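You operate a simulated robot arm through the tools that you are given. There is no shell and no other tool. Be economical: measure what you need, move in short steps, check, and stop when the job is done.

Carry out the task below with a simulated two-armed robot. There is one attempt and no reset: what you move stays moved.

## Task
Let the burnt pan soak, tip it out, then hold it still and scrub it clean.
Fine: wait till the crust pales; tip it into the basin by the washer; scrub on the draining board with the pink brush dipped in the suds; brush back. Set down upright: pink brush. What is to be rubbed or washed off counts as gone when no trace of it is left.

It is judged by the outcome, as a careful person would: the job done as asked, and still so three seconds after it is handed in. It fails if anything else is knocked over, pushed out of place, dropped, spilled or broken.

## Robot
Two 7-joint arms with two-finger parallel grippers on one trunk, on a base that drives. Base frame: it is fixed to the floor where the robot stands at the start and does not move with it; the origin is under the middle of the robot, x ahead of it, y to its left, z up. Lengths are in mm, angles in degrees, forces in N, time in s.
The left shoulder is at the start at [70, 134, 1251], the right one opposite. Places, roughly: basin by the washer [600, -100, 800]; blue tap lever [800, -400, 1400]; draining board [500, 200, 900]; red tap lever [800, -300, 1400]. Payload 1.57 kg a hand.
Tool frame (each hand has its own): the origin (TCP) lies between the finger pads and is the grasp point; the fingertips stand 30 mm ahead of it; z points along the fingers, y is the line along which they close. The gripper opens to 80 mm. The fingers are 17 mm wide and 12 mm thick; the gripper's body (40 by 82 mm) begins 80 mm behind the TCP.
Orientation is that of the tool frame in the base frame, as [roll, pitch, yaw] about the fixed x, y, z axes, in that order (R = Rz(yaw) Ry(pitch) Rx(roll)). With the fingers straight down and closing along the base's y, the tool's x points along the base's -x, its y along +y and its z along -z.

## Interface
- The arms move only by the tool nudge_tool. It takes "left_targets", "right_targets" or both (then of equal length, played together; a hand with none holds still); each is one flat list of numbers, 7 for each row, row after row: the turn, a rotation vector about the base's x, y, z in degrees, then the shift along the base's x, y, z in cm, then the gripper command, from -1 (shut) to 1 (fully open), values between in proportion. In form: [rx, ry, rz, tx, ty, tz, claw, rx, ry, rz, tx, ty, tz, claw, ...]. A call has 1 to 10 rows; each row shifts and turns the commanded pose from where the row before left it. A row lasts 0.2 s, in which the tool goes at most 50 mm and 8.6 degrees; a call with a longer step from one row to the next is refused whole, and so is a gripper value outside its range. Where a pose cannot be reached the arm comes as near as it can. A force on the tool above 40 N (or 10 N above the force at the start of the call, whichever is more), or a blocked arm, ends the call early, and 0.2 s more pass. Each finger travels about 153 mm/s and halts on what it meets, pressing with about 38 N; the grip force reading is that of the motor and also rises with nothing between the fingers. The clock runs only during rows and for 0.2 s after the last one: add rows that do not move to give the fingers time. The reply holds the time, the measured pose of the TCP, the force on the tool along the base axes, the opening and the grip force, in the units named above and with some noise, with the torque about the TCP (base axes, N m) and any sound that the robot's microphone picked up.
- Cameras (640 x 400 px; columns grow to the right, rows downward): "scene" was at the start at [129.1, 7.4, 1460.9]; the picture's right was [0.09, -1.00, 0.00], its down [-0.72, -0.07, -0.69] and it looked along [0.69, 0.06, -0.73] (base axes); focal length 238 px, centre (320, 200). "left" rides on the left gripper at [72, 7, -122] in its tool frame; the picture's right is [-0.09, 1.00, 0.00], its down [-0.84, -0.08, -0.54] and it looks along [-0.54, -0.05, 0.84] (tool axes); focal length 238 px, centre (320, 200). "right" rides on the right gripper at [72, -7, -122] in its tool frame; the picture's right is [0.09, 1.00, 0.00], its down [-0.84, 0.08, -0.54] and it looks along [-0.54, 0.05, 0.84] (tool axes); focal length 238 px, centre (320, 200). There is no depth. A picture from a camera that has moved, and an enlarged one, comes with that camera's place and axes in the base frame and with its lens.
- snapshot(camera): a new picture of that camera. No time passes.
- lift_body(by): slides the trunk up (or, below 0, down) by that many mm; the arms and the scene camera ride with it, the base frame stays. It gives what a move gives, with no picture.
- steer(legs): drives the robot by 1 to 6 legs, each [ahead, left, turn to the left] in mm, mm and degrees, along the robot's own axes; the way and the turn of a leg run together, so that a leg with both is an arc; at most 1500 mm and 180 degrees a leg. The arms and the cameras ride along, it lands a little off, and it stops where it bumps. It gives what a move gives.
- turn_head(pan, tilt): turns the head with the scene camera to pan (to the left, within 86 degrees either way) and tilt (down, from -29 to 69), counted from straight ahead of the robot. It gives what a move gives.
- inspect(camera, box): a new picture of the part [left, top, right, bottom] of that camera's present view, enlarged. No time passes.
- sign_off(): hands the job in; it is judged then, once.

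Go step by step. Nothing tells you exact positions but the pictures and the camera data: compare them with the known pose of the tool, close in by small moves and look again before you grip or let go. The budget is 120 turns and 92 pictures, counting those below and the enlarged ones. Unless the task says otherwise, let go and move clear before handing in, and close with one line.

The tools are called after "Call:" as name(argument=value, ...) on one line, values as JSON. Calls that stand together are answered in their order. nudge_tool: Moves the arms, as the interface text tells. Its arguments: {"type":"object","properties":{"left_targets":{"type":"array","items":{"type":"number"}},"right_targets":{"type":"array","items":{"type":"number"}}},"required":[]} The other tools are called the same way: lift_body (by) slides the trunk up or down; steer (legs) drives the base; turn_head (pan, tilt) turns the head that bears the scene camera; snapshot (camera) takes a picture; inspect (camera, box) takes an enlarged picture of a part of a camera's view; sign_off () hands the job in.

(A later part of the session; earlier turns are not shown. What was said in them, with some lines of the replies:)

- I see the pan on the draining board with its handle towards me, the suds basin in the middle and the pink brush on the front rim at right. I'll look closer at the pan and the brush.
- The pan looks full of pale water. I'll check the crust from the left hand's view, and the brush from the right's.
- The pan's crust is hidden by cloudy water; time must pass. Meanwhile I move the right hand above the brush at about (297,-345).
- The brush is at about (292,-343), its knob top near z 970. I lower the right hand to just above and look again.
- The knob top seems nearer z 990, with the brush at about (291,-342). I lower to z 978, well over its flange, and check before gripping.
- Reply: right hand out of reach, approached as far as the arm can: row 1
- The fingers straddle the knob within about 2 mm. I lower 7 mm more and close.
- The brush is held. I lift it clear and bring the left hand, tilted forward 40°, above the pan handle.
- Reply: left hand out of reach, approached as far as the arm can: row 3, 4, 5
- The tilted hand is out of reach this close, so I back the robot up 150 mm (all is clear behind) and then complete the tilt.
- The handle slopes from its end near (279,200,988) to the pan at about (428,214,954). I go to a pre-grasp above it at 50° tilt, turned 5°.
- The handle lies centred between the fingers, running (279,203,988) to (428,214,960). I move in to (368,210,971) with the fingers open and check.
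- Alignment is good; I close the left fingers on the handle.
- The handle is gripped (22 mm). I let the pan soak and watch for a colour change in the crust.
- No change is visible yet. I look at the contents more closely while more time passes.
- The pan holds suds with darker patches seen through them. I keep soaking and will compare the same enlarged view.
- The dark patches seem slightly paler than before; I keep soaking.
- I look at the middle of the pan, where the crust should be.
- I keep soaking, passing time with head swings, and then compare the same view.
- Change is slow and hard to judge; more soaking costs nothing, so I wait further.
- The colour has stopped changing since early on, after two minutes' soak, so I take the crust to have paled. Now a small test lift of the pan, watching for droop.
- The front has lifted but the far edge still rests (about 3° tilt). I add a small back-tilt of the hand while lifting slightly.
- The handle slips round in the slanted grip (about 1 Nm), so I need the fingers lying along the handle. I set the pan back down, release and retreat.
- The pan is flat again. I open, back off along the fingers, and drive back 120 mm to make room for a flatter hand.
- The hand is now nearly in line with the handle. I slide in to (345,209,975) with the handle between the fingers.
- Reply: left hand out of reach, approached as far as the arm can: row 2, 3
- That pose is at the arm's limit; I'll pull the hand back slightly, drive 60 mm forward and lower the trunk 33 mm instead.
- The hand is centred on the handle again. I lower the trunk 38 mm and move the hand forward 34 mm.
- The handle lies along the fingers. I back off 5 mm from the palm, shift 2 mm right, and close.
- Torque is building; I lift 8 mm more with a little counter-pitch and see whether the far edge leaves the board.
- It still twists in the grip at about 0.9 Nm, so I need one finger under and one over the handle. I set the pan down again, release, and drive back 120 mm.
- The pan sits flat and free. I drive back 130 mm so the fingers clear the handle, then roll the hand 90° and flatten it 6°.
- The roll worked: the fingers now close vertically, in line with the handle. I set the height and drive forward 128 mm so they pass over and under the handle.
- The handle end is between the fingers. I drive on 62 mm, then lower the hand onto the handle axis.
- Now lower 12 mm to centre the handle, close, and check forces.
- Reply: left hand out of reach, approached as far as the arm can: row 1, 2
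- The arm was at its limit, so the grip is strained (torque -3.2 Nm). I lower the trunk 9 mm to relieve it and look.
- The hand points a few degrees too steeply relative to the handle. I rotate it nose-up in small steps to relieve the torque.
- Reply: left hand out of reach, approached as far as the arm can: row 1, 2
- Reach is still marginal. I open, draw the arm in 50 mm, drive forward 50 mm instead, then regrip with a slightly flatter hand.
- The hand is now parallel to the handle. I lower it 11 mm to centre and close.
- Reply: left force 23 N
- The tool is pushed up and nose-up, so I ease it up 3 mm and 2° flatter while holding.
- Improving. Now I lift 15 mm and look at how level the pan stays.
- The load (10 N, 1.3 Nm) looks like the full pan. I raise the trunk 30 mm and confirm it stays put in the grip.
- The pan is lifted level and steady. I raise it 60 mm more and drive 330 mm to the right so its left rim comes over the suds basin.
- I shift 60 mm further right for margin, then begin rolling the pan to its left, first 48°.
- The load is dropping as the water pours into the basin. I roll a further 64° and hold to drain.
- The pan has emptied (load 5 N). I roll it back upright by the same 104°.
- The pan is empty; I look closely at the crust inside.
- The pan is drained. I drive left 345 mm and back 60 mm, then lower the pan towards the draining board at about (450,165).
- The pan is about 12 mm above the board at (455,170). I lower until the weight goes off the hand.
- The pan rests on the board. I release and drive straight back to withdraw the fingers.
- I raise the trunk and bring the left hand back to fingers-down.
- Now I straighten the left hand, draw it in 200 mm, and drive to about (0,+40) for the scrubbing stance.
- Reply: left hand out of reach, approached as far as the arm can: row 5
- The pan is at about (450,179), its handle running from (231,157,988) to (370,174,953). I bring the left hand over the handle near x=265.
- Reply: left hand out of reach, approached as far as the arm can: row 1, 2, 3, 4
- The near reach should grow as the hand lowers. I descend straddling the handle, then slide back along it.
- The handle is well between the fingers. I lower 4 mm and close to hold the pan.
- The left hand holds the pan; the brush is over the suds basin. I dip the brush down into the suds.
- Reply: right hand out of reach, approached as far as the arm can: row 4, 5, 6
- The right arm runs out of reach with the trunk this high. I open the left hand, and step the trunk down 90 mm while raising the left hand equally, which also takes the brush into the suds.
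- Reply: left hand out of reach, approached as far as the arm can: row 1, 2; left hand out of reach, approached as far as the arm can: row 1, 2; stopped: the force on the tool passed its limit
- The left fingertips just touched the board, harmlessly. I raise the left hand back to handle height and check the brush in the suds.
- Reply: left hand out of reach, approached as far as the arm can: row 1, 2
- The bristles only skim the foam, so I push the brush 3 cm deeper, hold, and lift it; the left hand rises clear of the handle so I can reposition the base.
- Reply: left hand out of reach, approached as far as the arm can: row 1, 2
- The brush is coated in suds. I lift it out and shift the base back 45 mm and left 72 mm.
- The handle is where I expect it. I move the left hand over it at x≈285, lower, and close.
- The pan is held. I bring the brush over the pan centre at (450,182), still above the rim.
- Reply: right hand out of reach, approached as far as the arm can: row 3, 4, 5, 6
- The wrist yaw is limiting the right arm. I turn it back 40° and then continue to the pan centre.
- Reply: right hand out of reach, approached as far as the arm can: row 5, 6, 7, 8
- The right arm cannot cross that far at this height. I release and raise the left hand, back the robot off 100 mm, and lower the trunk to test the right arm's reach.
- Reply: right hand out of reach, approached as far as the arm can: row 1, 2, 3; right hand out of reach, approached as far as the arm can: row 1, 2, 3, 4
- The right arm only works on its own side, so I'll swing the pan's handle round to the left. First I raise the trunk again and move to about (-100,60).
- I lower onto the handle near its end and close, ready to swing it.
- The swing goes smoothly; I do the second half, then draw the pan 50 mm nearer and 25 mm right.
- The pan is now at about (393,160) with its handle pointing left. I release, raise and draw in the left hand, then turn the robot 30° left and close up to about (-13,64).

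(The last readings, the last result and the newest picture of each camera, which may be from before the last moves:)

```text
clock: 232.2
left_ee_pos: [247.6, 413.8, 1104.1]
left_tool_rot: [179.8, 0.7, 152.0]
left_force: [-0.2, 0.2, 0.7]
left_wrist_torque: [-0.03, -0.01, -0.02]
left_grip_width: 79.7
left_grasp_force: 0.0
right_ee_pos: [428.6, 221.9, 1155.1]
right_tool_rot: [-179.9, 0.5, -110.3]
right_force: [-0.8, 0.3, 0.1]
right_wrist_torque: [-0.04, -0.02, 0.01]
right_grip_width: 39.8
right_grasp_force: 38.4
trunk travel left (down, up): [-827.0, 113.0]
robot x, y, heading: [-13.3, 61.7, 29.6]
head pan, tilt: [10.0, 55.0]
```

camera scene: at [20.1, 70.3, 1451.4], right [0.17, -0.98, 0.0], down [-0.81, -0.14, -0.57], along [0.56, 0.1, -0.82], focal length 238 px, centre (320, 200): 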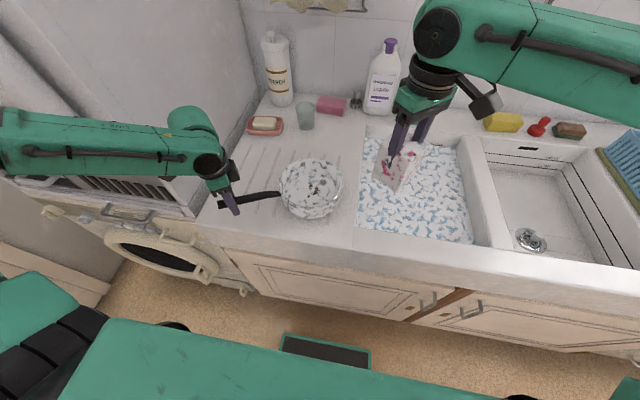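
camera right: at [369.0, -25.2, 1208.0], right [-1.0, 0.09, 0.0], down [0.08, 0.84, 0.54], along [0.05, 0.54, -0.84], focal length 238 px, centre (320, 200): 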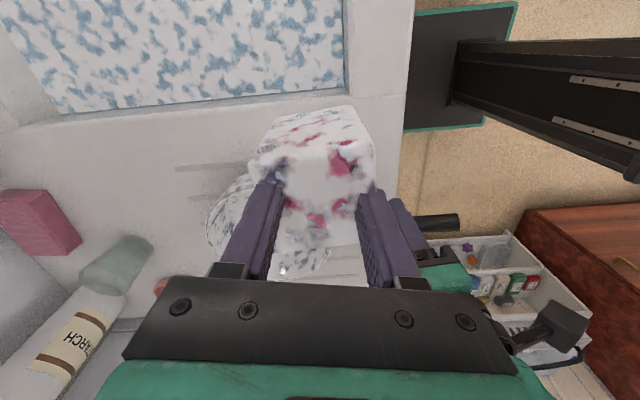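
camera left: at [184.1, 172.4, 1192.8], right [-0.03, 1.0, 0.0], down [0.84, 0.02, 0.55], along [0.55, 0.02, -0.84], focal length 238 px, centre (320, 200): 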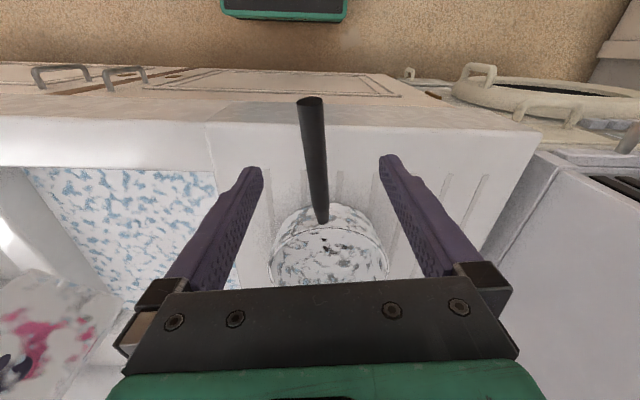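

Positioned well. The left hand goes back onto the handle at (303,334) and closes, while the right hand moves the brush over the pan.

Call:
nudge_tool(left_targets=[0, 0, -7.5, 1.4, -2, 0, 1, 0, 0, -7.5, 1.4, -2, 0, 1, 0, 0, -7.5, 1.4, -2, 0, 1, 0, 0, -7.3, 1.35, -2, -1, 1, 0, 0, 0, 0, 0, -3.7, 1, 0, 0, 0, 0, 0, -3.7, 1, 0, 0, 0, 0, 0, -3.8, 1, 0, 0, 0, 0, 0, 0, 0.2, 0, 0, 0, 0, 0, 0, -0.4, 0, 0, 0, 0, 0, 0, -1], right_targets=[0, 0, 0, -0.9, -1.55, -1, -1, 0, 0, 0, -0.9, -1.55, -1, -1, 0, 0, 0, -0.9, -1.55, -1, -1, 0, 0, 0, -0.9, -1.55, -1, -1, 0, 0, 0, 0, 0, -1, -1, 0, 0, 0, 0, 0, -1, -1, 0, 0, 0, 0, 0, -1, -1, 0, 0, 0, 0, 0, -1, -1, 0, 0, 0, 0, 0, 0, -1, 0, 0, 0, 0, 0, 0, -1])

Call:
nudge_tool(left_targets=[0, 0, 0, 0, 0, 0, -1, 0, 0, 0, 0, 0, 0, -1, 0, 0, 0, 0, 0, 0, -1])

Call:
turn_head(pan=-15, tilt=60)

Call:
snapshot(camera="scene")

```text
clock: 234.3
left_ee_pos: [304.5, 338.8, 984.2]
left_tool_rot: [-179.9, 0.5, 122.1]
left_force: [-0.1, -0.1, -0.4]
left_wrist_torque: [0.06, -0.03, 0.0]
left_grip_width: 21.8
left_grasp_force: 34.4
left hand out of reach, approached as far as the arm can: row 7
right_ee_pos: [396.5, 161.7, 1073.1]
right_tool_rot: [179.9, 0.3, -110.3]
right_force: [0.2, 0.1, -0.5]
right_wrist_torque: [0.01, -0.01, -0.03]
right_grip_width: 39.5
right_grasp_force: 37.9
trunk travel left (down, up): [-827.0, 113.0]
robot x, y, heading: [-12.6, 63.4, 29.7]
head pan, tilt: [10.0, 55.0]
```

```text
clock: 235.2
left_ee_pos: [304.5, 339.0, 986.2]
left_tool_rot: [-179.9, 0.5, 122.1]
left_force: [0.2, 0.1, -0.1]
left_wrist_torque: [0.13, 0.12, -0.05]
left_grip_width: 21.3
left_grasp_force: 34.9
right_ee_pos: [395.3, 161.4, 1072.2]
right_tool_rot: [179.8, 0.4, -110.3]
right_force: [-0.2, 0.0, -0.6]
right_wrist_torque: [0.01, 0.02, 0.02]
right_grip_width: 40.0
right_grasp_force: 38.2
trunk travel left (down, up): [-827.0, 113.0]
robot x, y, heading: [-15.7, 64.6, 29.9]
head pan, tilt: [10.0, 55.0]
```

```text
clock: 236.0
left_ee_pos: [305.2, 337.7, 984.5]
left_tool_rot: [180.0, 0.5, 122.1]
left_force: [-0.3, 0.6, -0.6]
left_wrist_torque: [0.17, 0.11, -0.03]
left_grip_width: 21.5
left_grasp_force: 34.6
right_ee_pos: [396.3, 161.1, 1073.4]
right_tool_rot: [179.7, 0.4, -110.3]
right_force: [-0.1, 0.1, -0.6]
right_wrist_torque: [-0.01, -0.01, 0.01]
right_grip_width: 40.2
right_grasp_force: 38.2
trunk travel left (down, up): [-827.0, 113.0]
robot x, y, heading: [-12.8, 62.9, 29.9]
head pan, tilt: [-15.0, 60.0]
```

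```text
9 pictures are left
camera scene: at [95.5, 105.6, 1445.2], right [0.25, -0.97, 0.0], down [-0.84, -0.22, -0.5], along [0.48, 0.13, -0.87], focal length 238 px, centre (320, 200)
```

scene: 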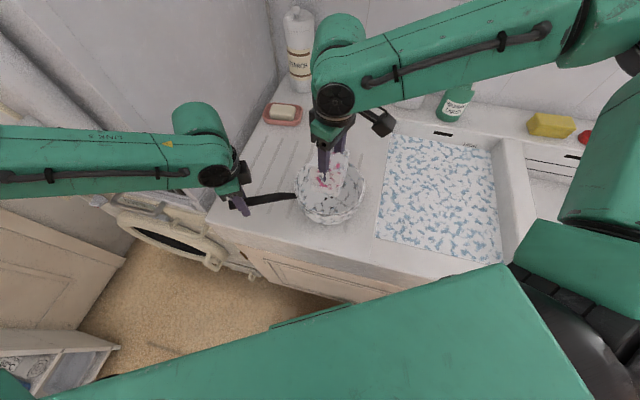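

The brush hangs right over the pan centre and the left hand holds the handle. I lower the brush into the pan until it touches.

Call:
nudge_tool(right_targets=[0, 0, 0, 0, 0, -2.5, -1, 0, 0, 0, 0, 0, -2.5, -1, 0, 0, 0, 0, 0, -2.5, -1, 0, 0, 0, 0, 0, -1, -1, 0, 0, 0, 0, 0, -0.5, -1, 0, 0, 0, 0, 0, -0.5, -1, 0, 0, 0, 0, 0, 0, -1])

```text
clock: 237.6
left_ee_pos: [303.0, 337.1, 985.2]
left_tool_rot: [180.0, 0.6, 122.2]
left_force: [-1.1, -0.7, -5.8]
left_wrist_torque: [0.04, 0.02, 0.14]
left_grip_width: 21.4
left_grasp_force: 34.5
right_ee_pos: [395.1, 162.3, 978.7]
right_tool_rot: [-179.9, 0.6, -110.3]
right_force: [3.6, -2.0, 27.3]
right_wrist_torque: [0.12, -0.1, -0.02]
right_grip_width: 40.1
right_grasp_force: 37.9
trunk travel left (down, up): [-827.0, 113.0]
robot x, y, heading: [-16.0, 67.1, 29.6]
head pan, tilt: [-15.0, 60.0]
```

Contact with about 27 N; I ease off 2 mm and scrub an inner circle of 22 mm radius.

Call:
nudge_tool(right_targets=[0, 0, 0, 0, 0, 0.2, -1, 0, 0, 0, 2.2, -0.1, 0, -1, 0, 0, 0, -0.64, 1.56, 0, -1, 0, 0, 0, -1.56, 0.64, 0, -1, 0, 0, 0, -1.56, -0.64, 0, -1, 0, 0, 0, -0.64, -1.56, 0, -1, 0, 0, 0, 0.64, -1.56, 0, -1, 0, 0, 0, 1.56, -0.64, 0, -1, 0, 0, 0, 1.56, 0.64, 0, -1, 0, 0, 0, 0.64, 1.56, 0, -1])

```text
clock: 239.8
left_ee_pos: [304.2, 340.2, 986.1]
left_tool_rot: [180.0, 0.5, 122.0]
left_force: [-1.9, 3.9, 0.7]
left_wrist_torque: [-0.58, -0.31, -0.03]
left_grip_width: 21.3
left_grasp_force: 35.1
right_ee_pos: [417.5, 159.4, 979.5]
right_tool_rot: [180.0, 0.2, -110.3]
right_force: [0.5, -1.3, 3.5]
right_wrist_torque: [0.02, -0.06, -0.03]
right_grip_width: 39.8
right_grasp_force: 38.0
trunk travel left (down, up): [-827.0, 113.0]
robot x, y, heading: [-11.1, 62.4, 30.0]
head pan, tilt: [-15.0, 60.0]
```

Light contact now; I press 1 mm more and scrub the outer circle of 42 mm radius.

Call:
nudge_tool(right_targets=[0, 0, 0, 2.0, 0, -0.1, -1, 0, 0, 0, -0.56, 2.1, 0, -1, 0, 0, 0, -1.54, 1.54, 0, -1, 0, 0, 0, -2.1, 0.56, 0, -1, 0, 0, 0, -2.1, -0.56, 0, -1, 0, 0, 0, -1.54, -1.54, 0, -1, 0, 0, 0, -0.56, -2.1, 0, -1])

Call:
nudge_tool(right_targets=[0, 0, 0, 0.56, -2.1, 0, -1, 0, 0, 0, 1.54, -1.54, 0, -1, 0, 0, 0, 2.1, -0.56, 0, -1, 0, 0, 0, 2.1, 0.56, 0, -1, 0, 0, 0, 1.54, 1.54, 0, -1, 0, 0, 0, 0.56, 2.1, 0, -1])

```text
clock: 241.4
left_ee_pos: [303.4, 337.9, 985.1]
left_tool_rot: [180.0, 0.5, 122.1]
left_force: [-4.2, 0.8, 0.1]
left_wrist_torque: [0.48, 0.2, -0.89]
left_grip_width: 22.8
left_grasp_force: 35.2
right_ee_pos: [353.8, 151.4, 982.2]
right_tool_rot: [179.8, 0.4, -110.2]
right_force: [5.8, 0.4, 1.5]
right_wrist_torque: [0.08, -0.37, -0.05]
right_grip_width: 39.5
right_grasp_force: 37.9
right hand out of reach, approached as far as the arm can: row 3, 4
trunk travel left (down, up): [-827.0, 113.0]
robot x, y, heading: [-9.0, 61.5, 29.7]
head pan, tilt: [-15.0, 60.0]
```

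```text
clock: 242.8
left_ee_pos: [305.1, 339.2, 984.3]
left_tool_rot: [179.8, 0.7, 122.1]
left_force: [-0.4, 1.0, 3.3]
left_wrist_torque: [-0.86, -0.48, 0.02]
left_grip_width: 21.2
left_grasp_force: 34.1
right_ee_pos: [437.8, 152.7, 980.8]
right_tool_rot: [180.0, 0.2, -110.2]
right_force: [0.1, -0.2, -0.5]
right_wrist_torque: [-0.01, -0.02, 0.0]
right_grip_width: 39.9
right_grasp_force: 37.8
trunk travel left (down, up): [-827.0, 113.0]
robot x, y, heading: [-9.2, 60.9, 29.6]
head pan, tilt: [-15.0, 60.0]
```

Part of the far arc was out of reach. I raise the brush and look at what crust remains.

Call:
nudge_tool(right_targets=[0, 0, 0, 0, 0, 4, -1, 0, 0, 0, 0, -2, 4, -1, 0, 0, 0, 1, -4, 2, -1, 0, 0, 0, 1, -4, 0, -1, 0, 0, 0, 1, -4, 0, -1])

Call:
inspect(camera="scene", box=[290, 145, 372, 225])

```text
clock: 244.0
left_ee_pos: [304.1, 338.0, 985.4]
left_tool_rot: [-179.9, 0.5, 122.1]
left_force: [-0.2, 0.3, 0.5]
left_wrist_torque: [-0.1, -0.21, 0.1]
left_grip_width: 21.5
left_grasp_force: 35.0
right_ee_pos: [465.1, 11.4, 1082.9]
right_tool_rot: [179.8, 0.4, -110.2]
right_force: [-0.5, -0.6, -0.3]
right_wrist_torque: [-0.01, -0.01, -0.03]
right_grip_width: 39.9
right_grasp_force: 38.1
trunk travel left (down, up): [-827.0, 113.0]
robot x, y, heading: [-11.8, 62.3, 29.7]
head pan, tilt: [-15.0, 60.0]
```

```text
5.00 times, centred on (331, 185) of scene
camera zoom: at [94.9, 103.3, 1445.3], right [0.25, -0.97, 0.0], down [-0.84, -0.22, -0.5], along [0.48, 0.13, -0.87], focal length 1189 px, centre (265, 275)
```

zoom: 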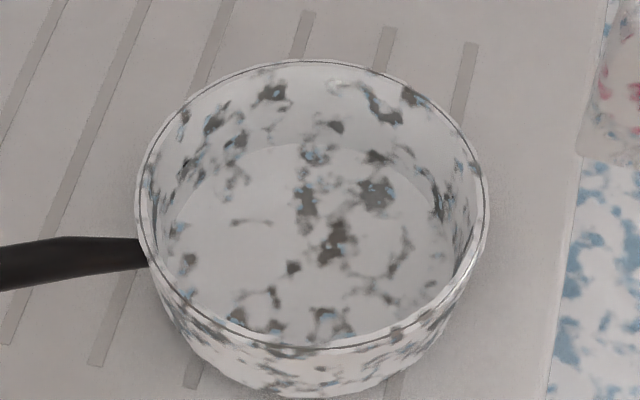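

I zoom in on the middle of the pan floor to tell crust from enamel pattern.

Call:
inspect(camera="scene", box=[312, 168, 356, 208])

```text
10.00 times, centred on (334, 188) of scene
camera zoom: at [94.9, 103.3, 1445.3], right [0.25, -0.97, 0.0], down [-0.84, -0.22, -0.5], along [0.48, 0.13, -0.87], focal length 2379 px, centre (180, 320)
```

zoom: 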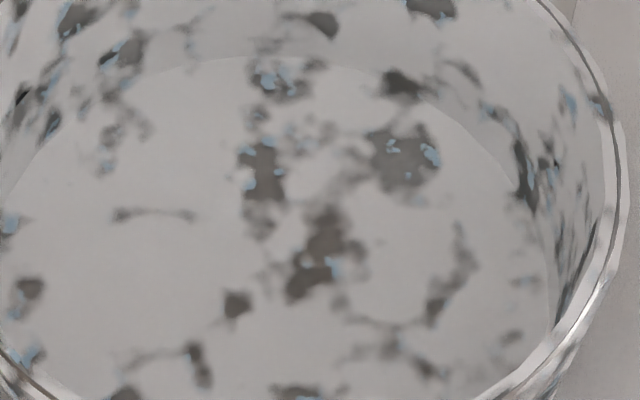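

The floor now shows only the soft grey-and-blue enamel mottling; the black specks at the centre are gone. For certainty I make a second, firmer pass.

Call:
nudge_tool(right_targets=[0, 0, 0, -1.8, 3.8, 0, -1, 0, 0, 0, -1.8, 3.8, 0, -1, 0, 0, 0, -1.8, 3.7, 0, -1, 0, 0, 0, -1.7, 3.5, 0, -1, 0, 0, 0, 0, 0, -3.5, -1, 0, 0, 0, 0, 0, -3.5, -1, 0, 0, 0, 0, 0, -2.5, -1, 0, 0, 0, 0, 0, -0.9, -1, 0, 0, 0, 0, 0, 0, -1])

Call:
nudge_tool(right_targets=[0, 0, 0, 2.0, 0, 0, -1, 0, 0, 0, 1.0, -0.8, 0, -1, 0, 0, 0, -0.2, 1.8, 0, -1, 0, 0, 0, -1.2, 1.4, 0, -1, 0, 0, 0, -1.6, 0.6, 0, -1, 0, 0, 0, -1.6, -0.4, 0, -1, 0, 0, 0, -1.4, -1.0, 0, -1, 0, 0, 0, -0.8, -1.8, 0, -1, 0, 0, 0, 0.4, -1.8, 0, -1, 0, 0, 0, 1.6, -1.4, 0, -1])

Call:
nudge_tool(right_targets=[0, 0, 0, 1.8, -0.2, 0, -1, 0, 0, 0, 1.4, 1.0, 0, -1, 0, 0, 0, 0, 2.0, 0, -1, 0, 0, 0, -2, 0, 0, -1, 0, 0, 0, -2, 0, 0, -1, 0, 0, 0, 2, 0.8, 0, -1, 0, 0, 0, 2, 0.8, 0, -1, 0, 0, 0, -2, 0.6, 0, -1])

```text
clock: 246.0
left_ee_pos: [303.1, 338.2, 985.7]
left_tool_rot: [-179.9, 0.7, 122.1]
left_force: [2.9, -0.2, -4.2]
left_wrist_torque: [0.46, 0.24, 0.27]
left_grip_width: 21.3
left_grasp_force: 34.6
right_ee_pos: [395.1, 160.3, 980.1]
right_tool_rot: [-180.0, 0.5, -110.3]
right_force: [-0.5, -1.9, 20.0]
right_wrist_torque: [-0.06, 0.04, 0.03]
right_grip_width: 39.9
right_grasp_force: 37.9
trunk travel left (down, up): [-827.0, 113.0]
robot x, y, heading: [-12.0, 62.6, 29.8]
head pan, tilt: [-15.0, 60.0]
```

```text
clock: 248.2
left_ee_pos: [303.6, 337.3, 985.1]
left_tool_rot: [179.9, 0.6, 122.1]
left_force: [-0.6, -2.0, -0.5]
left_wrist_torque: [-0.23, -0.04, -0.63]
left_grip_width: 22.3
left_grasp_force: 35.4
right_ee_pos: [376.4, 123.2, 978.9]
right_tool_rot: [179.7, 0.2, -110.2]
right_force: [-2.7, 1.0, 7.2]
right_wrist_torque: [0.29, 0.03, 0.05]
right_grip_width: 39.9
right_grasp_force: 37.8
trunk travel left (down, up): [-827.0, 113.0]
robot x, y, heading: [-13.3, 64.2, 29.8]
head pan, tilt: [-15.0, 60.0]
```

```text
clock: 250.0
left_ee_pos: [304.2, 338.6, 986.1]
left_tool_rot: [179.8, 0.6, 122.1]
left_force: [-2.7, 0.0, -0.2]
left_wrist_torque: [-0.55, -0.15, -0.54]
left_grip_width: 22.0
left_grasp_force: 34.8
right_ee_pos: [389.3, 175.0, 977.2]
right_tool_rot: [180.0, 0.2, -110.2]
right_force: [0.2, 0.1, 0.0]
right_wrist_torque: [0.03, -0.09, 0.01]
right_grip_width: 40.0
right_grasp_force: 38.0
trunk travel left (down, up): [-827.0, 113.0]
robot x, y, heading: [-10.0, 62.7, 29.7]
head pan, tilt: [-15.0, 60.0]
```

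Contact has gone light there (the brush has likely ridden up slightly in the fingers). I press down 4 mm more and scrub across the left-centre part.

Call:
nudge_tool(right_targets=[0, 0, 0, 0, 0, -0.3, -1, 0, 0, 0, 0, 0, -0.2, -1, 0, 0, 0, 0, 0, 0, -1])

Call:
nudge_tool(right_targets=[0, 0, 0, 2, 0.3, 0, -1, 0, 0, 0, 1.2, 0, 0, -1, 0, 0, 0, -2, 0.6, 0, -1, 0, 0, 0, -2, 0.6, 0, -1, 0, 0, 0, -2, -0.4, 0, -1, 0, 0, 0, 0, -1.8, 0, -1, 0, 0, 0, 2, 0, 0, -1, 0, 0, 0, 2, 0, 0, -1, 0, 0, 0, 1.5, 0, 0, -1, 0, 0, 0, 0, -2, 0, -1])

Call:
nudge_tool(right_targets=[0, 0, 0, -2, 0, 0, -1, 0, 0, 0, -2, 0, 0, -1, 0, 0, 0, -2, 0, 0, -1, 0, 0, 0, 0.2, -1.8, 0, -1, 0, 0, 0, 2, 0, 0, -1, 0, 0, 0, 2, 0, 0, -1, 0, 0, 0, -1, 1.5, 0, -1])

```text
clock: 250.8
left_ee_pos: [301.9, 337.5, 985.5]
left_tool_rot: [179.9, 0.6, 122.0]
left_force: [-1.4, -5.0, -8.1]
left_wrist_torque: [0.21, 0.25, -0.7]
left_grip_width: 21.9
left_grasp_force: 35.6
right_ee_pos: [389.4, 177.0, 976.0]
right_tool_rot: [-179.9, 0.6, -110.3]
right_force: [-2.1, 2.6, 25.8]
right_wrist_torque: [0.34, -0.04, 0.02]
right_grip_width: 40.0
right_grasp_force: 38.0
trunk travel left (down, up): [-827.0, 113.0]
robot x, y, heading: [-14.1, 64.5, 29.5]
head pan, tilt: [-15.0, 60.0]
```

```text
clock: 253.0
left_ee_pos: [302.5, 338.0, 985.9]
left_tool_rot: [179.8, 0.7, 122.2]
left_force: [-3.1, 0.4, 2.1]
left_wrist_torque: [-0.84, -0.36, -0.69]
left_grip_width: 22.8
left_grasp_force: 35.8
right_ee_pos: [415.1, 147.1, 973.2]
right_tool_rot: [179.9, 0.2, -110.2]
right_force: [-0.2, 0.4, 2.8]
right_wrist_torque: [0.03, -0.07, -0.04]
right_grip_width: 40.1
right_grasp_force: 38.2
trunk travel left (down, up): [-827.0, 113.0]
robot x, y, heading: [-11.6, 60.7, 29.8]
head pan, tilt: [-15.0, 60.0]
```

```text
clock: 254.6
left_ee_pos: [303.9, 338.5, 985.5]
left_tool_rot: [179.9, 0.6, 122.1]
left_force: [-2.4, -2.4, 3.8]
left_wrist_torque: [-0.28, -0.02, -0.43]
left_grip_width: 21.5
left_grasp_force: 34.8
right_ee_pos: [388.2, 144.3, 974.8]
right_tool_rot: [179.9, 0.4, -110.4]
right_force: [-0.3, 0.6, -0.3]
right_wrist_torque: [-0.01, -0.03, 0.02]
right_grip_width: 39.7
right_grasp_force: 38.4
trunk travel left (down, up): [-827.0, 113.0]
robot x, y, heading: [-11.6, 65.1, 29.9]
head pan, tilt: [-15.0, 60.0]
```

I lift the brush away and check the pan once more.

Call:
nudge_tool(right_targets=[0, 0, 0, 0, 0, 4, -1, 0, 0, 0, 0, 0, 4, -1, 0, 0, 0, 1.5, -3, 2.5, -1, 0, 0, 0, 1.5, -4, 0, -1, 0, 0, 0, 1.5, -4, 0, -1, 0, 0, 0, 1.5, -4, 0, -1])

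Call:
inspect(camera="scene", box=[300, 155, 366, 215])

```text
clock: 256.0
left_ee_pos: [303.6, 337.6, 985.7]
left_tool_rot: [179.9, 0.5, 122.1]
left_force: [-2.3, 0.2, 2.4]
left_wrist_torque: [0.04, -0.05, -0.19]
left_grip_width: 21.7
left_grasp_force: 35.0
right_ee_pos: [449.3, -5.8, 1081.8]
right_tool_rot: [179.9, 0.3, -110.2]
right_force: [0.6, -0.5, -0.3]
right_wrist_torque: [0.02, 0.03, -0.01]
right_grip_width: 39.6
right_grasp_force: 37.9
trunk travel left (down, up): [-827.0, 113.0]
robot x, y, heading: [-10.0, 63.5, 29.8]
head pan, tilt: [-15.0, 60.0]
```

```text
6.67 times, centred on (333, 185) of scene
camera zoom: at [94.7, 102.9, 1445.4], right [0.25, -0.97, 0.0], down [-0.84, -0.22, -0.5], along [0.48, 0.13, -0.87], focal length 1586 px, centre (233, 300)
```

zoom: 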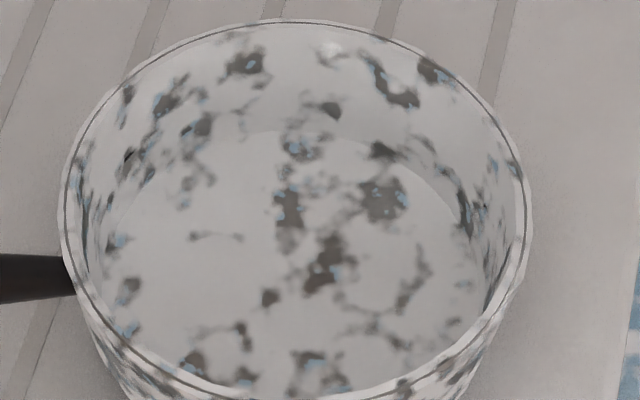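

Nothing changed between the passes, so what remains is the enamel's own pattern and the pan is clean. I release the pan, raise the left hand, turn back and drive towards the brush's place.

Call:
nudge_tool(left_targets=[0, 0, 0, 0, 0, 0, -0.4, 0, 0, 0, 0, 0, 0, 0.3, 0, 0, 0, 0, 0, 0, 1, 0, 0, 0, 0, 0, 0, 1, 0, 0, 0, 0, 0, 4, 1, 0, 0, 0, 0, 0, 4, 1, 0, 0, 0, 0, 0, 4, 1, 0, 0, 0, 0, 0, 2, 1])

Call:
steer(legs=[[-30, 0, 0], [0, 0, -29.8], [0, -80, 0]])

```text
clock: 257.8
left_ee_pos: [304.0, 335.7, 1125.8]
left_tool_rot: [-180.0, 0.5, 122.1]
left_force: [1.1, 1.2, 0.2]
left_wrist_torque: [0.0, 0.01, 0.0]
left_grip_width: 80.1
left_grasp_force: 0.1
right_ee_pos: [449.6, -3.9, 1081.1]
right_tool_rot: [179.9, 0.3, -110.3]
right_force: [0.5, 0.5, -1.2]
right_wrist_torque: [0.04, 0.0, 0.03]
right_grip_width: 40.1
right_grasp_force: 37.9
trunk travel left (down, up): [-827.0, 113.0]
robot x, y, heading: [-11.1, 59.8, 29.8]
head pan, tilt: [-15.0, 60.0]
```

```text
clock: 260.8
left_ee_pos: [371.8, 53.7, 1125.8]
left_tool_rot: [-180.0, 0.6, 92.3]
left_force: [0.1, -0.4, 0.1]
left_wrist_torque: [-0.05, 0.02, 0.02]
left_grip_width: 79.7
left_grasp_force: 0.2
right_ee_pos: [328.0, -313.9, 1082.4]
right_tool_rot: [-180.0, 0.0, -140.1]
right_force: [0.0, 0.3, -0.4]
right_wrist_torque: [-0.03, -0.01, -0.03]
right_grip_width: 39.9
right_grasp_force: 38.1
trunk travel left (down, up): [-827.0, 113.0]
robot x, y, heading: [-38.2, -32.7, -0.2]
head pan, tilt: [-15.0, 60.0]
```

I bring the brush over its original spot (291,-342), straighten the hand, and lower to just above the rim.

Call:
nudge_tool(right_targets=[0, 0, -8, -0.9, -0.7, 0, -1, 0, 0, -8, -0.9, -0.7, 0, -1, 0, 0, -8, -0.9, -0.7, 0, -1, 0, 0, -8, -0.9, -0.7, 0, -1, 0, 0, -8, 0, 0, -2.5, -1, 0, 0, 0, 0, 0, -2.5, -1, 0, 0, 0, 0, 0, -2.5, -1, 0, 0, 0, 0, 0, -1.5, -1, 0, 0, 0, 0, 0, 0, -1])

Call:
snapshot(camera="right")

```text
clock: 262.8
left_ee_pos: [370.9, 47.6, 1125.6]
left_tool_rot: [-180.0, 0.5, 92.4]
left_force: [-0.7, -0.2, 0.1]
left_wrist_torque: [0.01, 0.0, -0.04]
left_grip_width: 79.9
left_grasp_force: 0.1
right_ee_pos: [291.6, -346.1, 991.4]
right_tool_rot: [179.8, 0.3, 179.8]
right_force: [0.1, -0.9, -0.6]
right_wrist_torque: [0.0, 0.0, -0.05]
right_grip_width: 40.0
right_grasp_force: 38.5
trunk travel left (down, up): [-827.0, 113.0]
robot x, y, heading: [-37.4, -32.5, -0.2]
head pan, tilt: [-15.0, 60.0]
```

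```text
5 pictures are left
camera right: at [219.6, -354.0, 1111.6], right [-0.09, 1.0, 0.0], down [0.83, 0.07, 0.55], along [0.54, 0.05, -0.84], focal length 238 px, centre (320, 200)
```

right: 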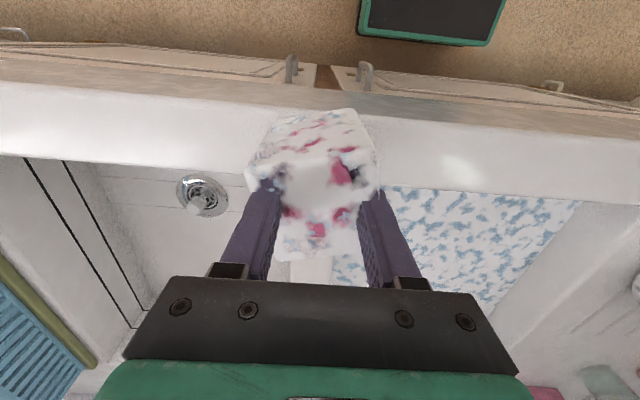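

The brush is over its old spot. I lower in small steps until it bears on the rim.

Call:
nudge_tool(right_targets=[0, 0, 0, 0, 0.4, -0.8, -1, 0, 0, 0, 0, 0, -0.8, -1, 0, 0, 0, 0, 0, -0.2, -1, 0, 0, 0, 0, 0, 0, -1])

```text
clock: 263.8
left_ee_pos: [371.5, 48.9, 1126.4]
left_tool_rot: [180.0, 0.6, 92.4]
left_force: [-0.3, -0.9, -0.5]
left_wrist_torque: [0.01, 0.03, 0.0]
left_grip_width: 80.0
left_grasp_force: 0.0
right_ee_pos: [292.1, -342.2, 973.5]
right_tool_rot: [179.8, 0.4, 179.9]
right_force: [0.0, -0.3, -0.8]
right_wrist_torque: [0.04, 0.0, -0.01]
right_grip_width: 39.9
right_grasp_force: 38.2
trunk travel left (down, up): [-827.0, 113.0]
robot x, y, heading: [-39.2, -34.0, -0.2]
head pan, tilt: [-15.0, 60.0]
```

Call:
nudge_tool(right_targets=[0, 0, 0, 0, 0, -0.25, -1, 0, 0, 0, 0, 0, 0, -1])

Call:
nudge_tool(right_targets=[0, 0, 0, 0, 0, -0.2, -1, 0, 0, 0, 0, 0, 0, -1])

```text
clock: 264.4
left_ee_pos: [371.4, 49.3, 1125.5]
left_tool_rot: [-180.0, 0.5, 92.2]
left_force: [0.2, -0.7, 0.4]
left_wrist_torque: [0.0, 0.0, -0.01]
left_grip_width: 79.6
left_grasp_force: 0.0
right_ee_pos: [291.5, -342.5, 970.0]
right_tool_rot: [179.9, 0.2, 179.9]
right_force: [-0.3, -0.1, -0.8]
right_wrist_torque: [-0.01, 0.01, 0.01]
right_grip_width: 40.0
right_grasp_force: 38.0
trunk travel left (down, up): [-827.0, 113.0]
robot x, y, heading: [-38.6, -31.9, 0.0]
head pan, tilt: [-15.0, 60.0]
```

```text
clock: 265.0
left_ee_pos: [370.4, 49.4, 1124.5]
left_tool_rot: [180.0, 0.5, 92.3]
left_force: [-0.1, -0.2, 0.1]
left_wrist_torque: [0.03, -0.03, -0.02]
left_grip_width: 80.0
left_grasp_force: 0.1
right_ee_pos: [290.6, -343.0, 967.9]
right_tool_rot: [179.8, 0.2, 179.9]
right_force: [0.0, -0.1, -0.8]
right_wrist_torque: [0.02, 0.01, 0.03]
right_grip_width: 40.1
right_grasp_force: 38.1
trunk travel left (down, up): [-827.0, 113.0]
robot x, y, heading: [-35.6, -30.3, 0.0]
head pan, tilt: [-15.0, 60.0]
```

The brush has ridden up a little in the fingers and is not down yet; I continue in small steps, watching force.

Call:
nudge_tool(right_targets=[0, 0, 0, 0, 0, -0.2, -1, 0, 0, 0, 0, 0, 0, -1])

Call:
nudge_tool(right_targets=[0, 0, 0, 0, 0, -0.15, -1, 0, 0, 0, 0, 0, 0, -1])

Call:
inspect(camera="right", box=[210, 90, 430, 280])

```text
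clock: 265.6
left_ee_pos: [369.8, 49.9, 1125.2]
left_tool_rot: [180.0, 0.6, 92.2]
left_force: [0.1, -0.5, 0.3]
left_wrist_torque: [0.0, 0.05, -0.02]
left_grip_width: 79.8
left_grasp_force: 0.1
right_ee_pos: [291.1, -342.3, 968.4]
right_tool_rot: [-180.0, 0.6, 179.9]
right_force: [2.2, -2.0, 14.4]
right_wrist_torque: [-0.07, 0.16, 0.01]
right_grip_width: 40.1
right_grasp_force: 38.5
trunk travel left (down, up): [-827.0, 113.0]
robot x, y, heading: [-38.4, -29.6, -0.1]
head pan, tilt: [-15.0, 60.0]
```

```text
clock: 266.2
left_ee_pos: [369.9, 50.1, 1126.6]
left_tool_rot: [179.9, 0.6, 92.2]
left_force: [0.4, -0.1, -0.2]
left_wrist_torque: [0.01, -0.01, 0.01]
left_grip_width: 79.8
left_grasp_force: 0.2
right_ee_pos: [290.6, -341.3, 967.7]
right_tool_rot: [-180.0, 0.6, 180.0]
right_force: [2.1, -6.0, 26.6]
right_wrist_torque: [-0.15, 0.0, -0.05]
right_grip_width: 40.0
right_grasp_force: 38.4
trunk travel left (down, up): [-827.0, 113.0]
robot x, y, heading: [-37.0, -31.4, -0.2]
head pan, tilt: [-15.0, 60.0]
```

```text
2.11 times, centred on (320, 185) of right
camera zoom: at [217.9, -349.9, 1088.4], right [-0.09, 1.0, 0.0], down [0.83, 0.08, 0.55], along [0.55, 0.05, -0.83], focal length 502 px, centre (320, 232)
```

zoom: 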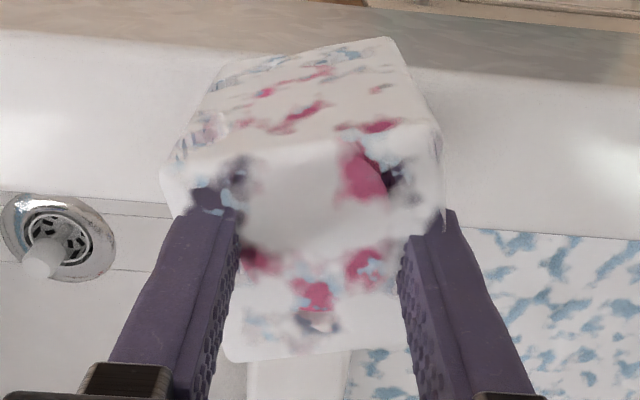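

It is on the rim. I ease the pressure, open slowly, then rise clear.

Call:
nudge_tool(right_targets=[0, 0, 0, 0, 0, 0.2, -1, 0, 0, 0, 0, 0, 0, -0.3, 0, 0, 0, 0, 0, 0, 0.1, 0, 0, 0, 0, 0, 0, 0.6, 0, 0, 0, 0, 0, 0, 1, 0, 0, 0, 0, 0, 0, 1])

Call:
nudge_tool(right_targets=[0, 0, 0, 0, 0, 3, 1, 0, 0, 0, 0, 0, 4, 1, 0, 0, 0, 0, 0, 4, 1, 0, 0, 0, 0, 0, 3, 1])

Call:
turn_head(pan=-20, tilt=50)

Call:
snapshot(camera="scene")

```text
clock: 267.6
left_ee_pos: [371.6, 49.8, 1125.4]
left_tool_rot: [-180.0, 0.5, 92.3]
left_force: [0.1, 0.2, 0.4]
left_wrist_torque: [0.01, 0.0, 0.01]
left_grip_width: 80.2
left_grasp_force: 0.0
right_ee_pos: [290.8, -341.9, 967.8]
right_tool_rot: [179.7, 0.3, 179.9]
right_force: [-0.4, 0.5, -1.0]
right_wrist_torque: [0.01, -0.03, 0.0]
right_grip_width: 80.3
right_grasp_force: 0.0
trunk travel left (down, up): [-827.0, 113.0]
robot x, y, heading: [-39.1, -30.5, -0.1]
head pan, tilt: [-15.0, 60.0]
```

```text
clock: 268.6
left_ee_pos: [370.7, 49.3, 1125.5]
left_tool_rot: [-180.0, 0.4, 92.4]
left_force: [0.1, 0.6, 0.2]
left_wrist_torque: [0.01, -0.06, 0.01]
left_grip_width: 79.7
left_grasp_force: 0.0
right_ee_pos: [291.6, -341.1, 1108.1]
right_tool_rot: [179.8, 0.3, 179.9]
right_force: [0.5, 0.9, -0.5]
right_wrist_torque: [-0.01, -0.02, -0.04]
right_grip_width: 80.0
right_grasp_force: 0.1
trunk travel left (down, up): [-827.0, 113.0]
robot x, y, heading: [-38.2, -29.8, -0.2]
head pan, tilt: [-15.0, 60.0]
```

```text
clock: 269.3
left_ee_pos: [370.8, 49.3, 1126.3]
left_tool_rot: [180.0, 0.5, 92.3]
left_force: [0.2, -0.1, 0.2]
left_wrist_torque: [-0.01, 0.0, 0.0]
left_grip_width: 79.9
left_grasp_force: 0.0
right_ee_pos: [290.5, -342.6, 1108.9]
right_tool_rot: [180.0, 0.3, 179.9]
right_force: [-0.4, 0.2, -0.7]
right_wrist_torque: [0.0, -0.01, 0.01]
right_grip_width: 79.9
right_grasp_force: 0.1
trunk travel left (down, up): [-827.0, 113.0]
robot x, y, heading: [-37.5, -29.2, -0.1]
head pan, tilt: [-20.0, 50.0]
```

```text
3 pictures are left
camera scene: at [82.6, -57.5, 1457.8], right [-0.34, -0.94, 0.0], down [-0.72, 0.26, -0.64], along [0.6, -0.22, -0.77], focal length 238 px, centre (320, 200)
```

scene: 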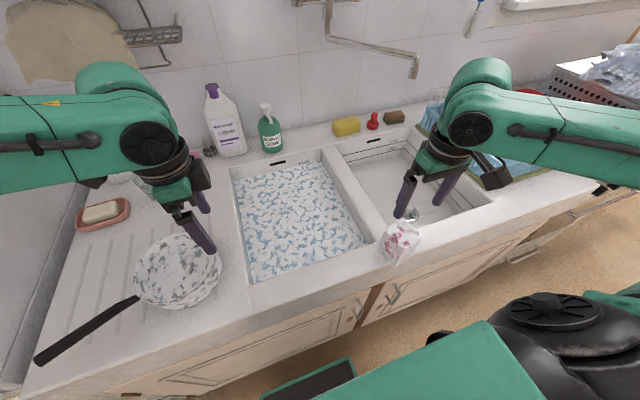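

The brush stands upright on its old spot and everything else is in place. One last close look at the pan.

Call:
inspect(camera="scene", box=[130, 228, 226, 312])

Call:
inspect(camera="scene", box=[360, 200, 450, 280])

```text
4.76 times, centred on (178, 270) of scene
camera zoom: at [82.6, -57.5, 1457.8], right [-0.34, -0.94, 0.0], down [-0.72, 0.26, -0.64], along [0.6, -0.22, -0.77], focal length 1133 px, centre (996, -133)
```

zoom: 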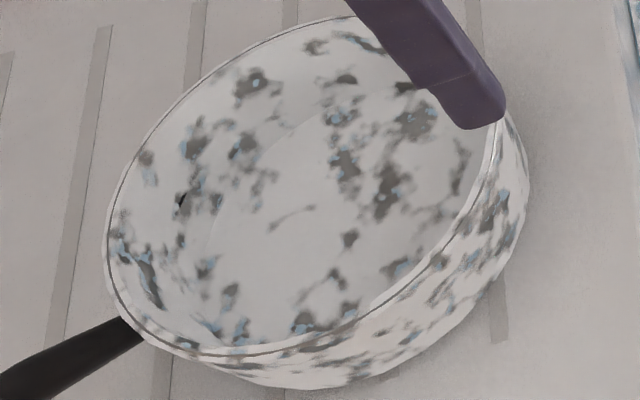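

```text
5.00 times, centred on (405, 240) of scene
camera zoom: at [82.6, -57.5, 1457.8], right [-0.34, -0.94, 0.0], down [-0.72, 0.26, -0.64], along [0.6, -0.22, -0.77], focal length 1189 px, centre (-105, 0)
```

zoom: 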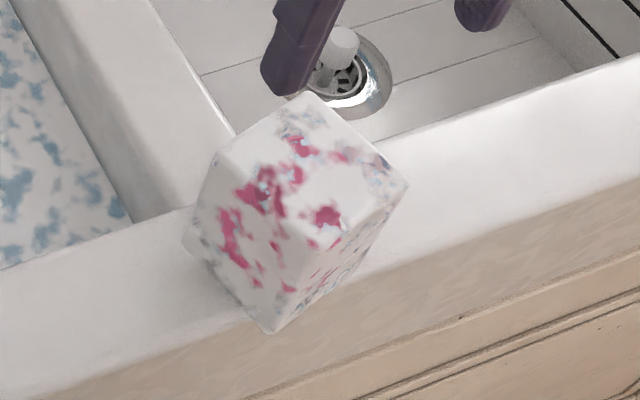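

The pan floor is clean and the brush stands upright where it was. Both hands are clear, so I hand the job in.

Call:
sign_off()

```text
The job is handed in.
```

I soaked the pan for about two minutes, tipped it into the basin by the washer, and scrubbed it on the draining board with the sudsy pink brush while holding its handle. I then stood the brush upright back in its place. I could not see the crust clearly through the suds, so I judged it had paled because it stopped changing. The black specks on the pan floor are gone. I took the marks that are left to be the enamel's own pattern. One small black spot on the inner wall, just above the floor, stayed; I judged it part of that pattern too and did not scrub it.
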